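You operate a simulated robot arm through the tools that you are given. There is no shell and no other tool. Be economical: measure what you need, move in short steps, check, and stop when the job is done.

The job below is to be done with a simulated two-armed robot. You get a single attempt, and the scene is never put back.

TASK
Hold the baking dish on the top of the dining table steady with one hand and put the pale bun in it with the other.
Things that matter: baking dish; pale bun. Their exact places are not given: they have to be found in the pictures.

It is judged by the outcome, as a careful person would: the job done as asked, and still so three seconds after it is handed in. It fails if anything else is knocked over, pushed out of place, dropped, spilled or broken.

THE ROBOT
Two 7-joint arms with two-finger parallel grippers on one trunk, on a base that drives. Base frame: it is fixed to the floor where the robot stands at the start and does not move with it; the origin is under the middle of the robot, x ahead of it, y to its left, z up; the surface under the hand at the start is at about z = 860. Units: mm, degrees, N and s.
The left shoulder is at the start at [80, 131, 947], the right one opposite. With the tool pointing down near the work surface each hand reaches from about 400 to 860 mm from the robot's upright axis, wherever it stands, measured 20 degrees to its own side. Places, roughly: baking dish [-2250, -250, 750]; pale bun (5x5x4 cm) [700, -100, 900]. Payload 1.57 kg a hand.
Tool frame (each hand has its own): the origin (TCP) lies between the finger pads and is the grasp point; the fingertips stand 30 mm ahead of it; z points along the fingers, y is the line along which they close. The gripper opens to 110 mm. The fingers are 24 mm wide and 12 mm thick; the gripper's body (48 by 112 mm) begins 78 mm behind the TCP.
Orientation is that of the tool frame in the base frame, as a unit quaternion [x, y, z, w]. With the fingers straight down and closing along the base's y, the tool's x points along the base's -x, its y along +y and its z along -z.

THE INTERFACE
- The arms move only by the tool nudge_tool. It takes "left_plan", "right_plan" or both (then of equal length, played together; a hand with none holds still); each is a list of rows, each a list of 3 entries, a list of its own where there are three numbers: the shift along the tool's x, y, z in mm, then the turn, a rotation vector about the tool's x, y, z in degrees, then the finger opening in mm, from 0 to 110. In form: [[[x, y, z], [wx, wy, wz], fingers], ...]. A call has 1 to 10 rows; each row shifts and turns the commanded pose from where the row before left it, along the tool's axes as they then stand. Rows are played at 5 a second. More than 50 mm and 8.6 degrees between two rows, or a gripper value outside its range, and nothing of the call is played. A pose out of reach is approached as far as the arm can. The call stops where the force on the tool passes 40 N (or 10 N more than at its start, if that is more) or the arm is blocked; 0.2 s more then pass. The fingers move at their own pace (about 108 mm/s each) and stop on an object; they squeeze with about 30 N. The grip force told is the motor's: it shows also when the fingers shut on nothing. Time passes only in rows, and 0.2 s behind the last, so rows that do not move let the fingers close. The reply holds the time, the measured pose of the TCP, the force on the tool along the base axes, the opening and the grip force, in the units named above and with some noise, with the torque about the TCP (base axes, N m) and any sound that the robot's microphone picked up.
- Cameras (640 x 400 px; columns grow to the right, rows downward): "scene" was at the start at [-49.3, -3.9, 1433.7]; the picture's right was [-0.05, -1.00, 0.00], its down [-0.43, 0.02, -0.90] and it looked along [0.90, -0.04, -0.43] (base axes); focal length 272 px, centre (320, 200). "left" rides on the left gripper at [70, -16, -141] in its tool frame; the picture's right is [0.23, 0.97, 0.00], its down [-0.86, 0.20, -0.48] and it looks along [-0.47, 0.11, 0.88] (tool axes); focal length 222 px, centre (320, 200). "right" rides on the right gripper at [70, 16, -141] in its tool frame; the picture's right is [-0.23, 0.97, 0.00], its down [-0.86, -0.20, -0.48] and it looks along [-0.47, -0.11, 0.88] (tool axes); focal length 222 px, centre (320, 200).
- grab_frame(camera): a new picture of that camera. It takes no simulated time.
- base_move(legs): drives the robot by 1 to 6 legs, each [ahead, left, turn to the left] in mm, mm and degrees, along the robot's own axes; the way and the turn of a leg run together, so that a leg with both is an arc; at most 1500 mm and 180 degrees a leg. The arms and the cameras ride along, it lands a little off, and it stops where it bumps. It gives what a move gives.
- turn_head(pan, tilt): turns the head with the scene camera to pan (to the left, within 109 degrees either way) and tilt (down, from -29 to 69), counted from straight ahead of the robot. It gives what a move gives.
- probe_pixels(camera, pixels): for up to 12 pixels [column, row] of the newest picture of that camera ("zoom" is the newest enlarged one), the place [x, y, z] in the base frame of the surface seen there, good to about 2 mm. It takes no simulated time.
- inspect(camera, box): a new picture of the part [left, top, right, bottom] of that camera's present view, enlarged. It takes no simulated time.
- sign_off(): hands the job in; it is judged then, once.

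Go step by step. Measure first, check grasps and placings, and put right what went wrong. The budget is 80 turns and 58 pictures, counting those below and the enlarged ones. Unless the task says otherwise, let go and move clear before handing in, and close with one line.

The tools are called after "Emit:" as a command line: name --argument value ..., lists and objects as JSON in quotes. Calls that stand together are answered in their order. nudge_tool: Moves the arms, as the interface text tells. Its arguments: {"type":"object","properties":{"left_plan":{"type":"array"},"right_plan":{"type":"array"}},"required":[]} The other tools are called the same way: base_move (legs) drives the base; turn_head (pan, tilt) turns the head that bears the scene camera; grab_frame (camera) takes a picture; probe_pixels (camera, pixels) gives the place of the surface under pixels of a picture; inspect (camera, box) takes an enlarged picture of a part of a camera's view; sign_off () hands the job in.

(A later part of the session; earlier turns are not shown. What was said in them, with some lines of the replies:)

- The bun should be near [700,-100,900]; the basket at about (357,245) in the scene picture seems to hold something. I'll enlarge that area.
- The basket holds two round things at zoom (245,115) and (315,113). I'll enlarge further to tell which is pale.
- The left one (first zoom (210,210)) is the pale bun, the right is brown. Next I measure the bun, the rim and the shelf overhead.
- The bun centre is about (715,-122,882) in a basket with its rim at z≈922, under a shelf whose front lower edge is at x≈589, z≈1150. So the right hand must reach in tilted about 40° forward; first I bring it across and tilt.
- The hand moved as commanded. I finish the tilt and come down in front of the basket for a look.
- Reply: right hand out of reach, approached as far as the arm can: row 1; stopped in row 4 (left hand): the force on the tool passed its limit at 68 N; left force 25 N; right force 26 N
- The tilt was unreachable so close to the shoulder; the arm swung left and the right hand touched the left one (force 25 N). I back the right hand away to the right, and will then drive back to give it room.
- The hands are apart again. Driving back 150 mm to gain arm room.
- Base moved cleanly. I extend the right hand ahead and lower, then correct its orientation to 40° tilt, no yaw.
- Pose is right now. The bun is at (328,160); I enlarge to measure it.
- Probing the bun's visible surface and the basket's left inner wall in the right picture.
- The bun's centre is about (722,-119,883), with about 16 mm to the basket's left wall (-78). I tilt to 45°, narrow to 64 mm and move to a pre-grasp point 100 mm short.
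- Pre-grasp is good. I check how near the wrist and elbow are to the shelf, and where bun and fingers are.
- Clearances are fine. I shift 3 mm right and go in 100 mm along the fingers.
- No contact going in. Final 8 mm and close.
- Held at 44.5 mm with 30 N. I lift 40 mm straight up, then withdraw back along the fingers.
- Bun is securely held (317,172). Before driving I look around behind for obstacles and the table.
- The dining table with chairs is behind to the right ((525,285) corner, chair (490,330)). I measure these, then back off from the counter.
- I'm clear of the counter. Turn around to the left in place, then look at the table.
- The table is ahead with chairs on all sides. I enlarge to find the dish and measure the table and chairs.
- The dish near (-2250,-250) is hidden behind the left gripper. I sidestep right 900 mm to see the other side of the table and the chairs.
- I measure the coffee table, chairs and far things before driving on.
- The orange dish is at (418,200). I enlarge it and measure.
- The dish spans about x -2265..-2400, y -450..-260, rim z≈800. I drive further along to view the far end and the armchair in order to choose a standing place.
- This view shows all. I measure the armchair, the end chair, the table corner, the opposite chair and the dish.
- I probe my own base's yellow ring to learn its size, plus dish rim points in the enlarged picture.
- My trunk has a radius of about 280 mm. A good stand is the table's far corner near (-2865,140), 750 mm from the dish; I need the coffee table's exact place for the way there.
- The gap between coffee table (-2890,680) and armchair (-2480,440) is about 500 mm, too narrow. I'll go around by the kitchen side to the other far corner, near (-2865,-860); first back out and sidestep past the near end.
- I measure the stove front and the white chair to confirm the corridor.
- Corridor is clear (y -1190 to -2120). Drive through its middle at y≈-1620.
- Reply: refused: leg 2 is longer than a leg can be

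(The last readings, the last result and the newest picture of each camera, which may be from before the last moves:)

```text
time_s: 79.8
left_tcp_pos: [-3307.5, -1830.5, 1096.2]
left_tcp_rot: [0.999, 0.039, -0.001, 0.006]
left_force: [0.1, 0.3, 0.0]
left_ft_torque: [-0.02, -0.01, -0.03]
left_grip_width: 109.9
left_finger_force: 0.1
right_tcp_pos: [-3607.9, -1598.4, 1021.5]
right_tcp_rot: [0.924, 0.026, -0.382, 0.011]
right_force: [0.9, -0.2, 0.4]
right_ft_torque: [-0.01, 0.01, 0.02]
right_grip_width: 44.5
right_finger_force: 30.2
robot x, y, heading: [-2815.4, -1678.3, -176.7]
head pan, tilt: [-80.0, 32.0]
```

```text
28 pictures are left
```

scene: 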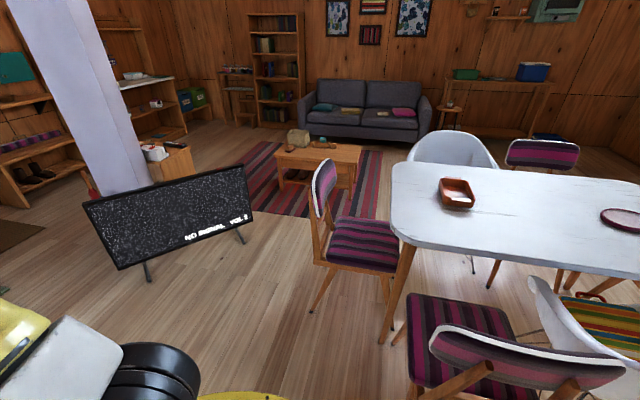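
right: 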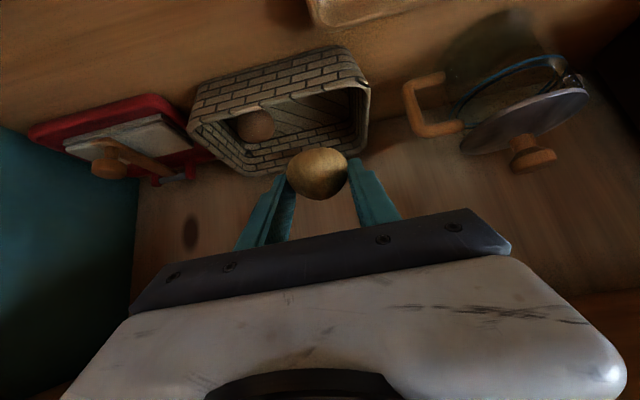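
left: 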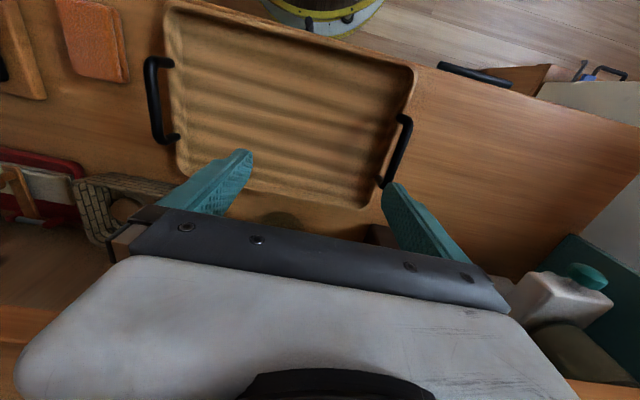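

The corner between end chair (350,240) and side chair (460,330) is open; a TV stands on the floor to the left. I measure them.

Emit:
probe_pixels --camera "scene" --pixels '[[318, 185], [312, 308], [335, 262], [410, 300], [432, 345], [412, 385], [380, 345], [390, 228], [242, 240], [148, 278], [330, 165], [395, 265]]'

```text
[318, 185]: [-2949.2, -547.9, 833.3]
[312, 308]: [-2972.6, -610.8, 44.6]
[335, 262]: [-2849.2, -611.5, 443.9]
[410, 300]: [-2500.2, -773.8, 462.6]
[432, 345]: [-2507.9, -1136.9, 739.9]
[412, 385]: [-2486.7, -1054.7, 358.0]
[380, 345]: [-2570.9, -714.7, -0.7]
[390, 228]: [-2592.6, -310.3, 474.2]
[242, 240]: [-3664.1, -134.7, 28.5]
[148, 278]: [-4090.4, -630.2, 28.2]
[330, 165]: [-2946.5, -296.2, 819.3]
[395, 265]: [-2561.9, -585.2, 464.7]
```

Stand at (-2840,-930) gives ≥20 mm to spare all round and 757 mm to the dish. Sidestep in, check, then turn.

Emit:
base_move --legs '[[-18, -750, 0]]'

```text
time_s: 83.8
left_tcp_pos: [-3332.7, -1083.1, 1097.1]
left_tcp_rot: [0.999, 0.036, -0.001, 0.006]
left_force: [0.6, -0.6, -0.3]
left_ft_torque: [-0.03, -0.02, 0.03]
left_grip_width: 109.9
left_finger_force: 0.1
right_tcp_pos: [-3631.2, -851.4, 1021.4]
right_tcp_rot: [0.924, 0.023, -0.382, 0.01]
right_force: [0.2, 0.5, -0.2]
right_ft_torque: [0.02, 0.0, 0.02]
right_grip_width: 44.4
right_finger_force: 30.0
robot x, y, heading: [-2838.3, -936.7, -176.7]
head pan, tilt: [-80.0, 32.0]
```

Emit:
base_move --legs '[[0, 0, -136]]'

Emit:
turn_head --pan 0 --tilt 40

Emit:
grab_frame --camera "scene"

Emit:
grab_frame --camera "left"

```text
time_s: 89.9
left_tcp_pos: [-2570.5, -494.6, 1098.3]
left_tcp_rot: [-0.395, 0.919, 0.006, -0.001]
left_force: [-0.3, 0.2, 1.1]
left_ft_torque: [0.0, -0.02, -0.03]
left_grip_width: 110.0
left_finger_force: 0.0
right_tcp_pos: [-2192.9, -463.8, 1021.6]
right_tcp_rot: [-0.357, 0.853, 0.147, 0.351]
right_force: [0.1, -0.9, -0.1]
right_ft_torque: [0.02, 0.03, 0.02]
right_grip_width: 44.8
right_finger_force: 30.1
robot x, y, heading: [-2837.8, -934.7, 45.0]
head pan, tilt: [-80.0, 32.0]
```

```text
time_s: 91.5
left_tcp_pos: [-2571.1, -494.4, 1097.1]
left_tcp_rot: [-0.395, 0.919, 0.006, -0.001]
left_force: [0.2, -0.1, 0.0]
left_ft_torque: [-0.01, 0.01, 0.04]
left_grip_width: 109.9
left_finger_force: 0.0
right_tcp_pos: [-2193.4, -464.3, 1021.6]
right_tcp_rot: [-0.356, 0.853, 0.147, 0.353]
right_force: [0.3, 0.3, 0.5]
right_ft_torque: [0.0, 0.0, 0.0]
right_grip_width: 44.8
right_finger_force: 30.4
robot x, y, heading: [-2837.3, -935.8, 45.4]
head pan, tilt: [0.0, 40.0]
```

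```text
27 pictures are left
```

scene: 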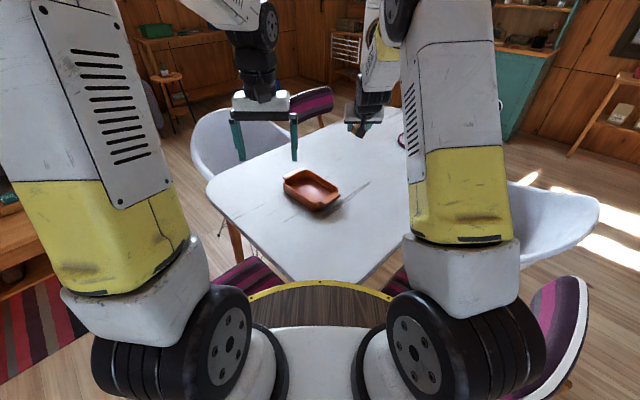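

```text
26 pictures are left
```

left: 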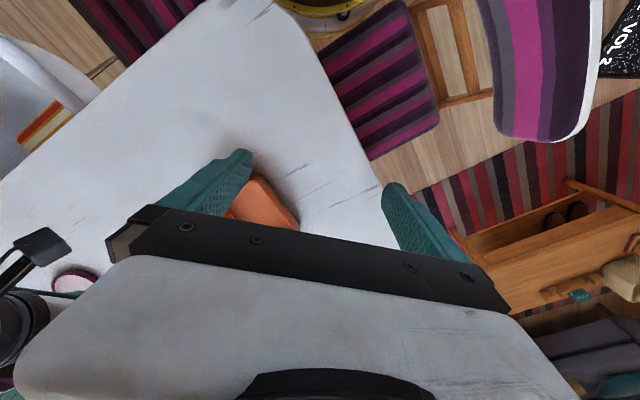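

The dish is at (312,190) in front of me. I enlarge it and probe its rim anew.

Emit:
inspect --camera "scene" --box '[272, 160, 352, 220]'

```text
6.67 times, centred on (312, 190) of scene
```

zoom: 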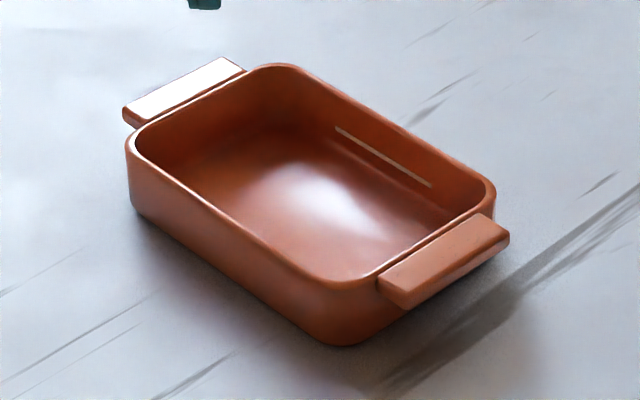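

Emit:
probe_pixels --camera "zoom" --pixels '[[136, 140], [280, 67], [489, 185], [330, 282], [180, 90], [130, 108], [225, 63], [445, 258], [500, 240], [400, 300], [300, 200], [230, 216]]'

Emit:
probe_pixels --camera "zoom" --pixels '[[228, 214], [236, 213], [232, 230], [245, 210], [165, 105], [160, 100], [130, 125], [250, 300], [180, 103], [190, 110], [240, 240], [420, 160]]'

```text
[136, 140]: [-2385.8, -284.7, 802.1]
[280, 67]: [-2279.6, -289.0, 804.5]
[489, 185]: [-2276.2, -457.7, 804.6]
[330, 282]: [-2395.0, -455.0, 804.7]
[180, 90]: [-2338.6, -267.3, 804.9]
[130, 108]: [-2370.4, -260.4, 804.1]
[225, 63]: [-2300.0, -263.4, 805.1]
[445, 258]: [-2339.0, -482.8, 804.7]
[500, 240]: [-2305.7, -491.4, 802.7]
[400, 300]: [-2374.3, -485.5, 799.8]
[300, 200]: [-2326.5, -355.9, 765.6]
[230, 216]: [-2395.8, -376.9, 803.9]
```

```text
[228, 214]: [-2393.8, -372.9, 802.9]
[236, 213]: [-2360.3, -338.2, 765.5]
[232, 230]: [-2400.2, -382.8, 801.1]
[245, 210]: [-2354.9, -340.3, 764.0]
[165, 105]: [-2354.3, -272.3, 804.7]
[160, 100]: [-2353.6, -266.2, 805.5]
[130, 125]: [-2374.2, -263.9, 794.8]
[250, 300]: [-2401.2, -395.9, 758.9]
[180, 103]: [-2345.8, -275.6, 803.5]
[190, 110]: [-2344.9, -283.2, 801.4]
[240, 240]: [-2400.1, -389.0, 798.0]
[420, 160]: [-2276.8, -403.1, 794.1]
```

Dish: walls x -2401..-2270, y -463..-285, handle tabs at both y-ends (outer y -256 and -492), rim 805, floor 765. The left hand will grip the +y end (wall plus tab) closing along y; I extend it and yaw it by 46.5°.

Emit:
nudge_tool --left_plan '[[[-45.9, -2.9, 0], [0, 0, 0], 110], [[-45.9, -2.9, 0], [0, 0, 0], 110], [[-45.9, -2.9, 0], [0, 0, 0], 110], [[0, 0, 0], [0, 0, 7.75], 110], [[0, 0, 0], [0, 0, 7.75], 110], [[0, 0, 0], [0, 0, 7.75], 110], [[0, 0, 0], [0, 0, 7.75], 110], [[0, 0, 0], [0, 0, 7.75], 110], [[0, 0, 0], [0, 0, 7.75], 110]]'

```text
time_s: 93.5
left_tcp_pos: [-2469.5, -401.0, 1096.1]
left_tcp_rot: [0.001, 1.0, 0.006, -0.004]
left_force: [-0.8, 0.7, 0.9]
left_ft_torque: [-0.05, 0.0, 0.01]
left_grip_width: 109.8
left_finger_force: 0.1
right_tcp_pos: [-2192.7, -464.7, 1021.1]
right_tcp_rot: [-0.356, 0.853, 0.147, 0.352]
right_force: [0.3, 0.0, -1.2]
right_ft_torque: [0.0, 0.01, -0.01]
right_grip_width: 44.5
right_finger_force: 30.0
robot x, y, heading: [-2836.6, -934.2, 45.4]
head pan, tilt: [0.0, 40.0]
```

Yaw is exact. I bring the left hand above the +y end of the dish.

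Emit:
nudge_tool --left_plan '[[[-22.3, 21.1, 32.7], [0, 0, 0], 80], [[-22.3, 21.1, 32.7], [0, 0, 0], 80], [[-22.3, 21.1, 32.7], [0, 0, 0], 80], [[-22.3, 21.1, 32.7], [0, 0, 0], 80], [[-22.3, 21.1, 32.7], [0, 0, 0], 80], [[-22.3, 21.1, 32.7], [0, 0, 0], 80]]'

Emit:
grab_frame --camera "left"

Emit:
grab_frame --camera "scene"

```text
time_s: 94.8
left_tcp_pos: [-2344.0, -272.9, 900.7]
left_tcp_rot: [0.0, 1.0, 0.005, -0.004]
left_force: [-0.6, 0.1, 1.1]
left_ft_torque: [0.01, -0.08, -0.03]
left_grip_width: 80.0
left_finger_force: 0.0
left hand out of reach, approached as far as the arm can: row 6
right_tcp_pos: [-2195.3, -464.6, 1022.9]
right_tcp_rot: [-0.357, 0.852, 0.148, 0.353]
right_force: [-0.8, -0.2, -0.3]
right_ft_torque: [-0.02, 0.02, 0.04]
right_grip_width: 44.5
right_finger_force: 30.1
robot x, y, heading: [-2834.7, -939.2, 45.2]
head pan, tilt: [0.0, 40.0]
```

```text
24 pictures are left
```

left: 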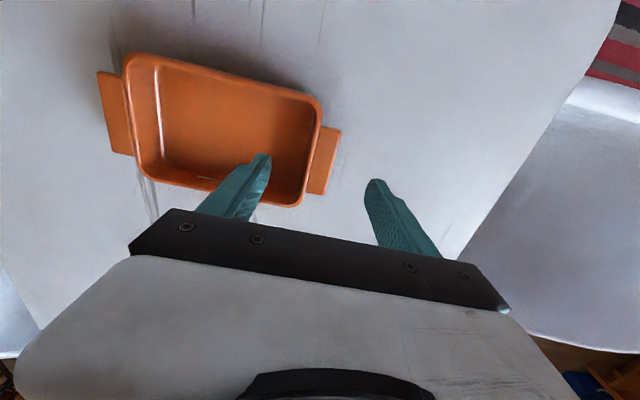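

```text
23 pictures are left
```

scene: 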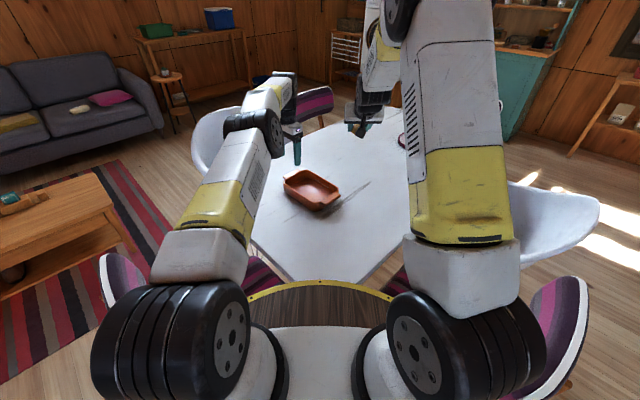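

The left hand is at its reach limit. There's spare room, so I move the base 28 mm ahead and 14 mm right to come nearer.

Emit:
base_move --legs '[[28, -14, 0]]'

```text
time_s: 95.7
left_tcp_pos: [-2312.7, -262.2, 899.2]
left_tcp_rot: [0.0, 1.0, 0.005, -0.004]
left_force: [0.2, -0.4, -0.3]
left_ft_torque: [0.02, 0.0, 0.0]
left_grip_width: 80.1
left_finger_force: 0.1
right_tcp_pos: [-2162.1, -454.7, 1022.1]
right_tcp_rot: [-0.356, 0.853, 0.147, 0.353]
right_force: [0.0, 0.5, -0.2]
right_ft_torque: [0.04, 0.03, -0.03]
right_grip_width: 44.5
right_finger_force: 30.0
robot x, y, heading: [-2807.3, -924.9, 45.5]
head pan, tilt: [0.0, 40.0]
```

Emit:
nudge_tool --left_plan '[[[25, -13, 20], [0, 0, 0], 74], [[0, 0, 30], [0, 0, 0], 74]]'

Emit:
grab_frame --camera "left"

Emit:
inspect --camera "scene" --box '[240, 130, 360, 220]'

```text
time_s: 96.3
left_tcp_pos: [-2338.4, -274.1, 850.0]
left_tcp_rot: [-0.001, 1.0, 0.006, -0.003]
left_force: [-0.3, -0.8, 0.2]
left_ft_torque: [0.01, -0.02, -0.02]
left_grip_width: 74.1
left_finger_force: 0.0
right_tcp_pos: [-2162.6, -455.2, 1021.7]
right_tcp_rot: [-0.357, 0.852, 0.148, 0.353]
right_force: [0.1, -0.6, -0.9]
right_ft_torque: [0.01, -0.01, 0.0]
right_grip_width: 44.5
right_finger_force: 29.3
robot x, y, heading: [-2805.8, -930.2, 45.8]
head pan, tilt: [0.0, 40.0]
```

```text
22 pictures are left
```

left: 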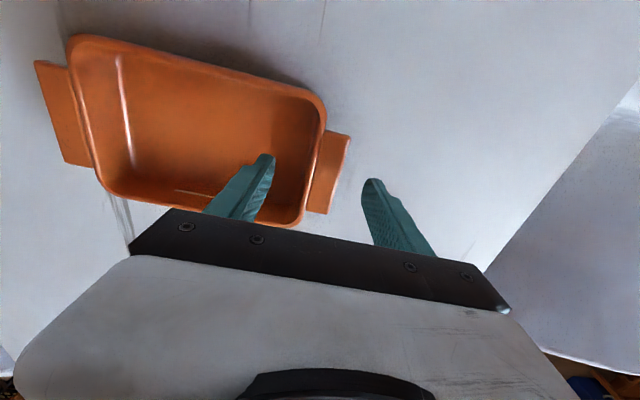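

```text
4.44 times, centred on (300, 175) of scene
```

zoom: 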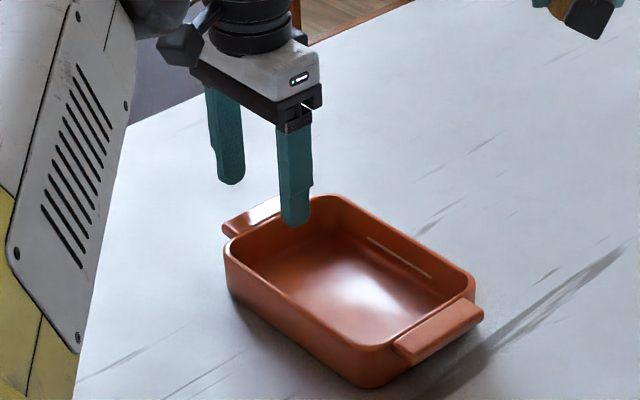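

The fingers straddle the end wall and tab. Lower to z≈806, then close.

Emit:
nudge_tool --left_plan '[[[0, 0, 24], [0, 0, 0], 74], [[0, 0, 20], [0, 0, 0], 74], [[0, 0, 0], [0, 0, 0], 74]]'

Emit:
nudge_tool --left_plan '[[[0, 0, 0], [0, 0, 0], 52], [[0, 0, 0], [0, 0, 0], 46], [[0, 0, 0], [0, 0, 0], 41]]'

Emit:
grab_frame --camera "left"

```text
time_s: 97.1
left_tcp_pos: [-2338.8, -274.9, 806.2]
left_tcp_rot: [0.0, 1.0, 0.006, -0.004]
left_force: [0.3, 0.3, -0.5]
left_ft_torque: [0.01, 0.01, 0.0]
left_grip_width: 74.0
left_finger_force: 0.0
right_tcp_pos: [-2163.4, -454.9, 1021.7]
right_tcp_rot: [-0.356, 0.853, 0.147, 0.352]
right_force: [-0.4, 1.0, -0.3]
right_ft_torque: [-0.03, 0.01, 0.0]
right_grip_width: 44.3
right_finger_force: 30.0
robot x, y, heading: [-2805.9, -928.3, 45.4]
head pan, tilt: [0.0, 40.0]
```

```text
time_s: 97.9
left_tcp_pos: [-2338.5, -274.2, 805.9]
left_tcp_rot: [0.0, 1.0, 0.005, -0.003]
left_force: [-0.7, 0.9, 0.2]
left_ft_torque: [0.01, 0.01, -0.01]
left_grip_width: 41.6
left_finger_force: 0.6
right_tcp_pos: [-2163.1, -453.6, 1021.2]
right_tcp_rot: [-0.356, 0.853, 0.147, 0.352]
right_force: [-0.3, -0.5, 0.1]
right_ft_torque: [-0.02, 0.0, 0.02]
right_grip_width: 44.6
right_finger_force: 30.0
robot x, y, heading: [-2804.8, -926.5, 45.3]
head pan, tilt: [0.0, 40.0]
```

```text
20 pictures are left
```

left: 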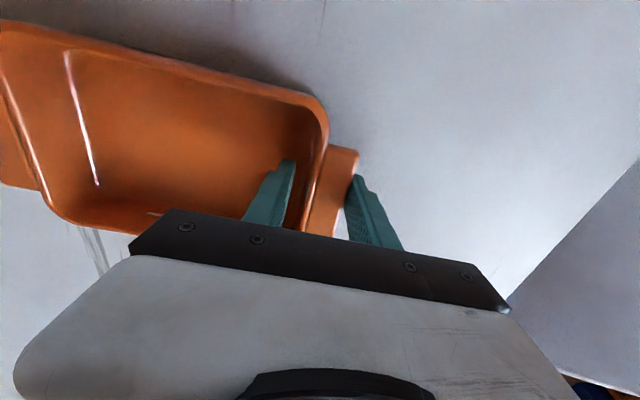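

Outer finger is at the tab, the inner slightly off. Close to grip.

Emit:
nudge_tool --left_plan '[[[0, 0, 0], [0, 0, 0], 34], [[0, 0, 0], [0, 0, 0], 25], [[0, 0, 0], [0, 0, 0], 20]]'

Emit:
inspect --camera "scene" --box '[250, 120, 394, 210]'

```text
time_s: 98.7
left_tcp_pos: [-2339.7, -275.3, 806.1]
left_tcp_rot: [0.0, 1.0, 0.006, -0.003]
left_force: [-0.3, 3.0, 2.7]
left_ft_torque: [-0.81, 0.06, -0.05]
left_grip_width: 30.1
left_finger_force: 30.1
right_tcp_pos: [-2162.5, -454.5, 1022.1]
right_tcp_rot: [-0.357, 0.852, 0.148, 0.353]
right_force: [0.0, 0.5, -0.5]
right_ft_torque: [-0.01, -0.01, -0.01]
right_grip_width: 44.6
right_finger_force: 30.6
robot x, y, heading: [-2807.8, -927.1, 45.3]
head pan, tilt: [0.0, 40.0]
```

```text
4.44 times, centred on (322, 165) of scene
```

zoom: 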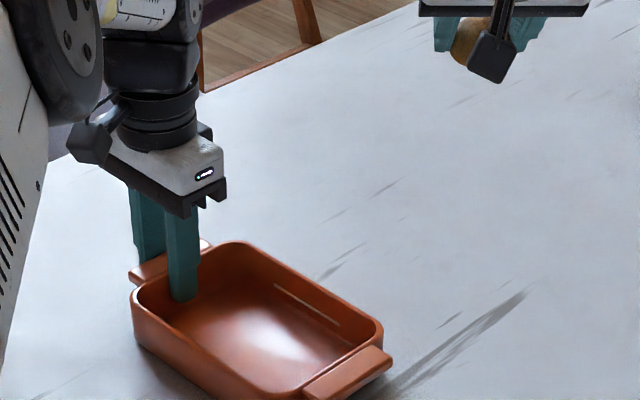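

The dish is gripped (30 mm, 30 N) and has hardly moved. Now bring the bun over the free part of the dish, aiming for bun centre (-2330,-402).

Emit:
nudge_tool --right_plan '[[[26.6, 31.2, 1.7], [0, 0, 0], 20], [[26.6, 31.2, 1.7], [0, 0, 0], 20], [[26.6, 31.2, 1.7], [0, 0, 0], 20], [[26.6, 31.2, 1.7], [0, 0, 0], 20], [[26.6, 31.2, 1.7], [0, 0, 0], 20]]'

Emit:
grab_frame --camera "right"

Emit:
grab_frame --camera "scene"

```text
time_s: 99.9
left_tcp_pos: [-2339.3, -274.6, 806.1]
left_tcp_rot: [0.0, 1.0, 0.006, -0.004]
left_force: [-1.4, 2.4, 4.2]
left_ft_torque: [-0.88, -0.4, -0.12]
left_grip_width: 30.0
left_finger_force: 29.9
right_tcp_pos: [-2333.0, -407.7, 919.8]
right_tcp_rot: [-0.356, 0.853, 0.147, 0.352]
right_force: [-0.4, 0.3, -0.9]
right_ft_torque: [-0.04, 0.02, 0.01]
right_grip_width: 44.7
right_finger_force: 30.3
robot x, y, heading: [-2804.5, -925.7, 45.5]
head pan, tilt: [0.0, 40.0]
```

```text
18 pictures are left
```

right: 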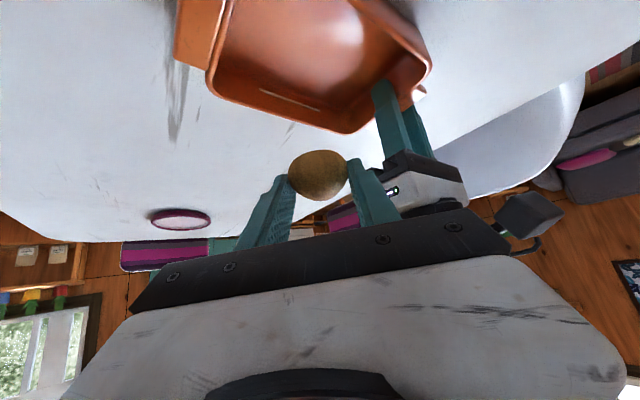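

```text
17 pictures are left
```

scene: 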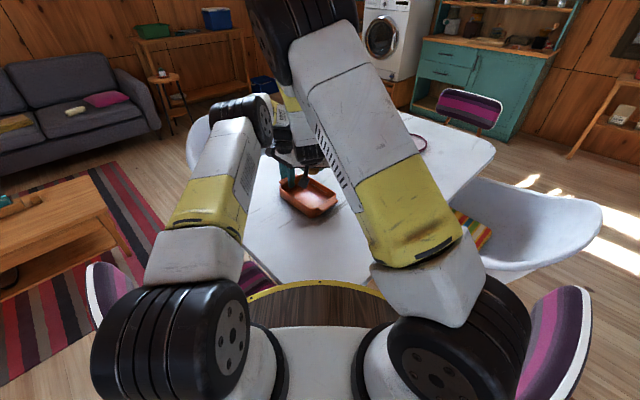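

Bun hangs over the dish clear of the left gripper. Lower 90 mm in steps, then check.

Emit:
nudge_tool --right_plan '[[[24, -1.4, 18], [0, 0, 0], 20], [[21, 0, 21], [0, 0, 0], 20], [[21, 0, 21], [0, 0, 0], 20]]'

Emit:
grab_frame --camera "right"

Emit:
inspect --camera "scene" --box '[250, 130, 370, 220]'

```text
time_s: 100.7
left_tcp_pos: [-2338.7, -274.2, 805.7]
left_tcp_rot: [0.0, 1.0, 0.006, -0.003]
left_force: [0.1, 1.9, 4.6]
left_ft_torque: [-0.98, 0.3, -0.04]
left_grip_width: 29.6
left_finger_force: 30.3
right_tcp_pos: [-2335.0, -412.3, 831.6]
right_tcp_rot: [-0.357, 0.852, 0.148, 0.353]
right_force: [-0.5, 0.1, 0.2]
right_ft_torque: [0.0, 0.03, 0.0]
right_grip_width: 44.4
right_finger_force: 30.5
robot x, y, heading: [-2808.2, -924.0, 45.6]
head pan, tilt: [0.0, 40.0]
```

```text
16 pictures are left
```

right: 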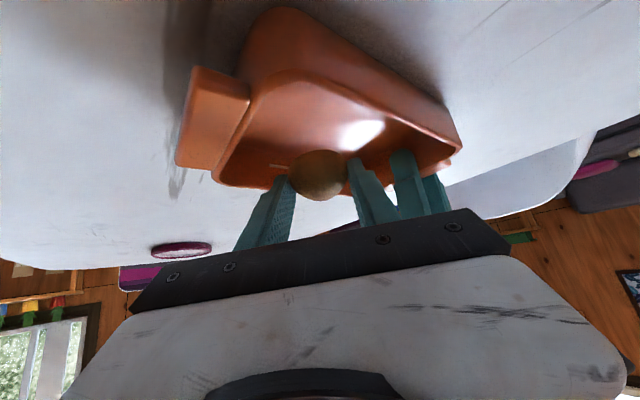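

```text
4.44 times, centred on (310, 175) of scene
```

zoom: 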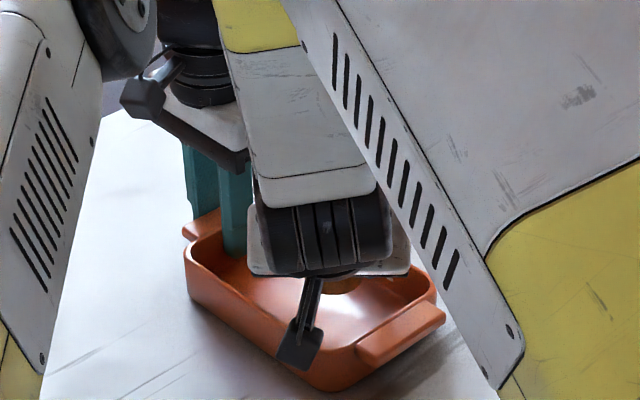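

Bun is inside the dish outline. Lower the last ~24 mm gently, watching force.

Emit:
nudge_tool --right_plan '[[[8, 0, 8], [0, 0, 0], 20], [[5, 0, 5], [0, 0, 0], 20], [[4, 0, 4], [0, 0, 0], 20], [[0, 0, 0], [0, 0, 0], 20]]'

Emit:
inspect --camera "right" --box '[160, 80, 480, 260]'

```text
time_s: 101.7
left_tcp_pos: [-2338.1, -274.6, 806.4]
left_tcp_rot: [0.0, 1.0, 0.005, -0.003]
left_force: [0.2, 0.1, 5.9]
left_ft_torque: [-0.76, 0.0, -0.02]
left_grip_width: 30.0
left_finger_force: 29.7
right_tcp_pos: [-2337.3, -413.2, 808.6]
right_tcp_rot: [-0.356, 0.853, 0.147, 0.352]
right_force: [0.0, 0.1, -0.1]
right_ft_torque: [-0.02, 0.0, 0.01]
right_grip_width: 44.6
right_finger_force: 30.8
robot x, y, heading: [-2806.3, -926.9, 45.6]
head pan, tilt: [0.0, 40.0]
```

```text
2.00 times, centred on (320, 170) of right
```

zoom: 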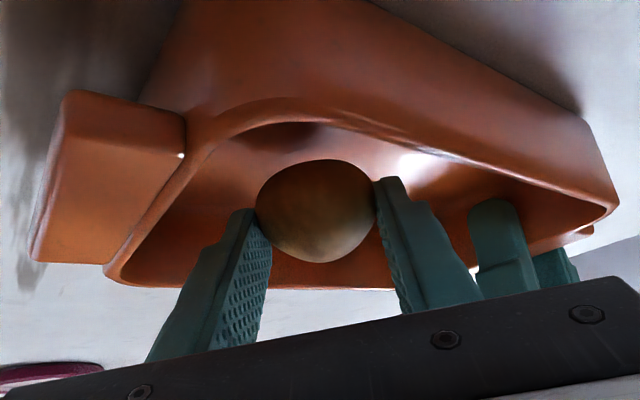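

No contact yet; a few more millimetres.

Emit:
nudge_tool --right_plan '[[[1.5, 0, 1.5], [0, 0, 0], 20], [[1.5, 0, 1.5], [0, 0, 0], 20], [[0, 0, 0], [0, 0, 0], 20]]'

```text
time_s: 102.5
left_tcp_pos: [-2338.4, -274.9, 806.6]
left_tcp_rot: [0.0, 1.0, 0.004, -0.004]
left_force: [-1.0, -0.3, 4.8]
left_ft_torque: [-0.78, -0.02, -0.04]
left_grip_width: 29.9
left_finger_force: 30.1
right_tcp_pos: [-2337.3, -411.6, 805.0]
right_tcp_rot: [-0.356, 0.853, 0.148, 0.352]
right_force: [-0.2, 0.2, -0.7]
right_ft_torque: [0.0, 0.01, -0.01]
right_grip_width: 44.9
right_finger_force: 29.6
robot x, y, heading: [-2805.2, -922.8, 45.7]
head pan, tilt: [0.0, 40.0]
```

Emit:
nudge_tool --right_plan '[[[1.4, 0, 1.4], [0, 0, 0], 20], [[1.4, 0, 1.4], [0, 0, 0], 20], [[0, 0, 0], [0, 0, 0], 20]]'

```text
time_s: 103.3
left_tcp_pos: [-2339.3, -275.3, 807.2]
left_tcp_rot: [-0.001, 1.0, 0.005, -0.004]
left_force: [0.0, 0.0, 3.5]
left_ft_torque: [-0.76, -0.06, -0.02]
left_grip_width: 29.8
left_finger_force: 30.1
right_tcp_pos: [-2337.5, -410.6, 802.3]
right_tcp_rot: [-0.357, 0.853, 0.147, 0.352]
right_force: [-0.4, -0.9, 1.4]
right_ft_torque: [-0.04, 0.01, 0.0]
right_grip_width: 44.5
right_finger_force: 29.7
robot x, y, heading: [-2802.9, -924.1, 45.4]
head pan, tilt: [0.0, 40.0]
```

Slight upward force: the bun is at the floor. Release, opening to 58 mm.

Emit:
nudge_tool --right_plan '[[[0, 0, 0], [0, 0, 0], 46], [[0, 0, 0], [0, 0, 0], 50], [[0, 0, 0], [0, 0, 0], 58], [[0, 0, 0], [0, 0, 0], 58]]'

Emit:
inspect --camera "right" --box '[160, 80, 480, 260]'

```text
time_s: 104.3
left_tcp_pos: [-2339.2, -274.6, 806.3]
left_tcp_rot: [0.0, 1.0, 0.005, -0.002]
left_force: [1.2, 0.1, 5.0]
left_ft_torque: [-0.8, 0.0, -0.07]
left_grip_width: 30.1
left_finger_force: 30.8
right_tcp_pos: [-2338.6, -412.4, 801.6]
right_tcp_rot: [-0.357, 0.853, 0.147, 0.352]
right_force: [1.0, 0.1, -0.7]
right_ft_torque: [0.0, 0.0, 0.0]
right_grip_width: 58.2
right_finger_force: 0.3
robot x, y, heading: [-2807.8, -924.5, 45.3]
head pan, tilt: [0.0, 40.0]
```

```text
2.00 times, centred on (320, 170) of right
```

zoom: 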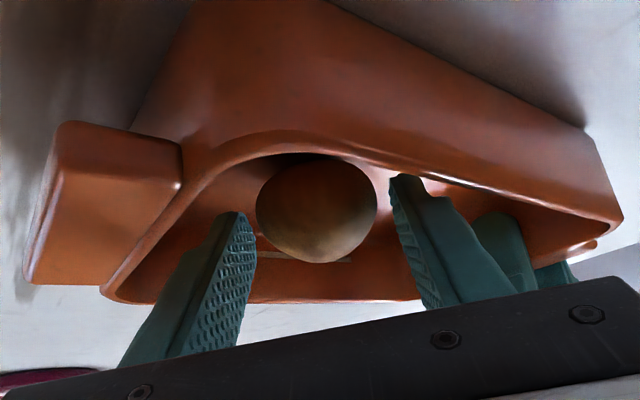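

Bun is free and resting. Withdraw the right hand back along the fingers.

Emit:
nudge_tool --right_plan '[[[0, 0, -20], [0, 0, 0], 58], [[0, 0, -35], [0, 0, 0], 58], [[0, 0, -40], [0, 0, 0], 58], [[-30, -10, -35], [0, 0, 0], 58], [[-30, -30, -10], [0, 0, 0], 58], [[-30, -30, -10], [0, 0, 0], 58]]'

Emit:
grab_frame --camera "left"

Emit:
grab_frame --camera "right"

```text
time_s: 105.7
left_tcp_pos: [-2339.4, -273.2, 806.4]
left_tcp_rot: [0.0, 1.0, 0.005, -0.003]
left_force: [1.1, 1.1, 4.4]
left_ft_torque: [-0.85, 0.11, 0.02]
left_grip_width: 30.1
left_finger_force: 30.2
right_tcp_pos: [-2321.6, -491.3, 971.4]
right_tcp_rot: [-0.356, 0.853, 0.147, 0.353]
right_force: [-0.2, 0.4, 0.5]
right_ft_torque: [0.0, -0.02, -0.03]
right_grip_width: 58.2
right_finger_force: 0.0
robot x, y, heading: [-2806.6, -926.0, 45.6]
head pan, tilt: [0.0, 40.0]
```

```text
12 pictures are left
```

left: 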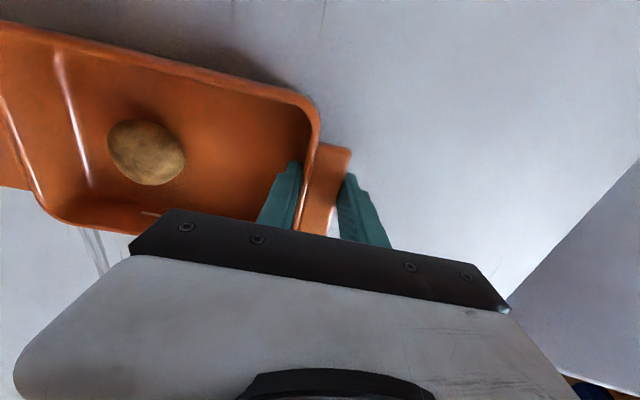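

```text
11 pictures are left
```

right: 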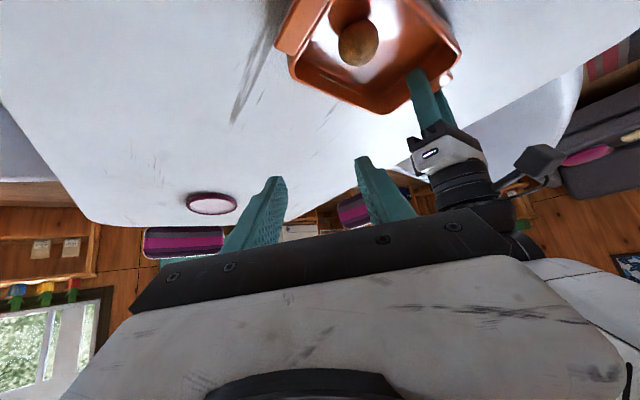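

The bun sits in the dish. Now the left hand lets go (70 mm opening) and rises straight up.

Emit:
nudge_tool --left_plan '[[[0, 0, 0], [0, 0, 0], 40], [[0, 0, 0], [0, 0, 0], 60], [[0, 0, 0], [0, 0, 0], 60], [[0, 0, -15], [0, 0, 0], 60], [[0, 0, -30], [0, 0, 0], 60], [[0, 0, -40], [0, 0, 0], 60], [[0, 0, -40], [0, 0, 0], 60], [[30, 0, -30], [0, 0, 0], 60]]'

Emit:
grab_frame --camera "left"

Emit:
grab_frame --camera "scene"

```text
time_s: 107.5
left_tcp_pos: [-2365.0, -276.8, 960.2]
left_tcp_rot: [0.001, 1.0, 0.005, -0.003]
left_force: [-0.2, 0.7, -0.4]
left_ft_torque: [0.0, 0.03, 0.02]
left_grip_width: 59.8
left_finger_force: 0.2
right_tcp_pos: [-2320.0, -491.1, 971.3]
right_tcp_rot: [-0.355, 0.853, 0.147, 0.353]
right_force: [1.1, 0.2, -0.7]
right_ft_torque: [-0.03, -0.02, 0.03]
right_grip_width: 58.1
right_finger_force: 0.1
robot x, y, heading: [-2805.6, -923.8, 45.6]
head pan, tilt: [0.0, 40.0]
```

```text
10 pictures are left
```

left: 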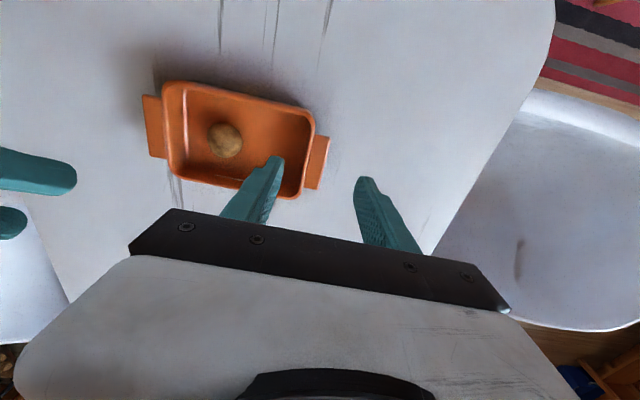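

```text
9 pictures are left
```

scene: 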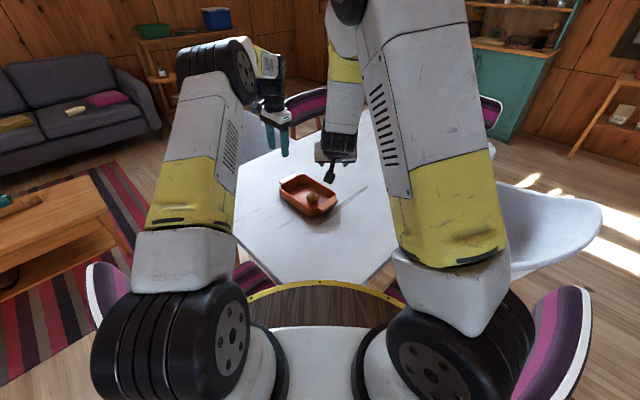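

The bun rests in the dish at (313,198), the dish is in place, and both hands are well clear with nothing else disturbed. Handing in.

Emit:
sign_off

```text
The job is handed in.
```

The pale bun is in the baking dish on the dining table. The left hand held the dish while the right placed the bun, and both hands then let go and moved clear. Early on the two hands bumped each other, but nothing else was touched.
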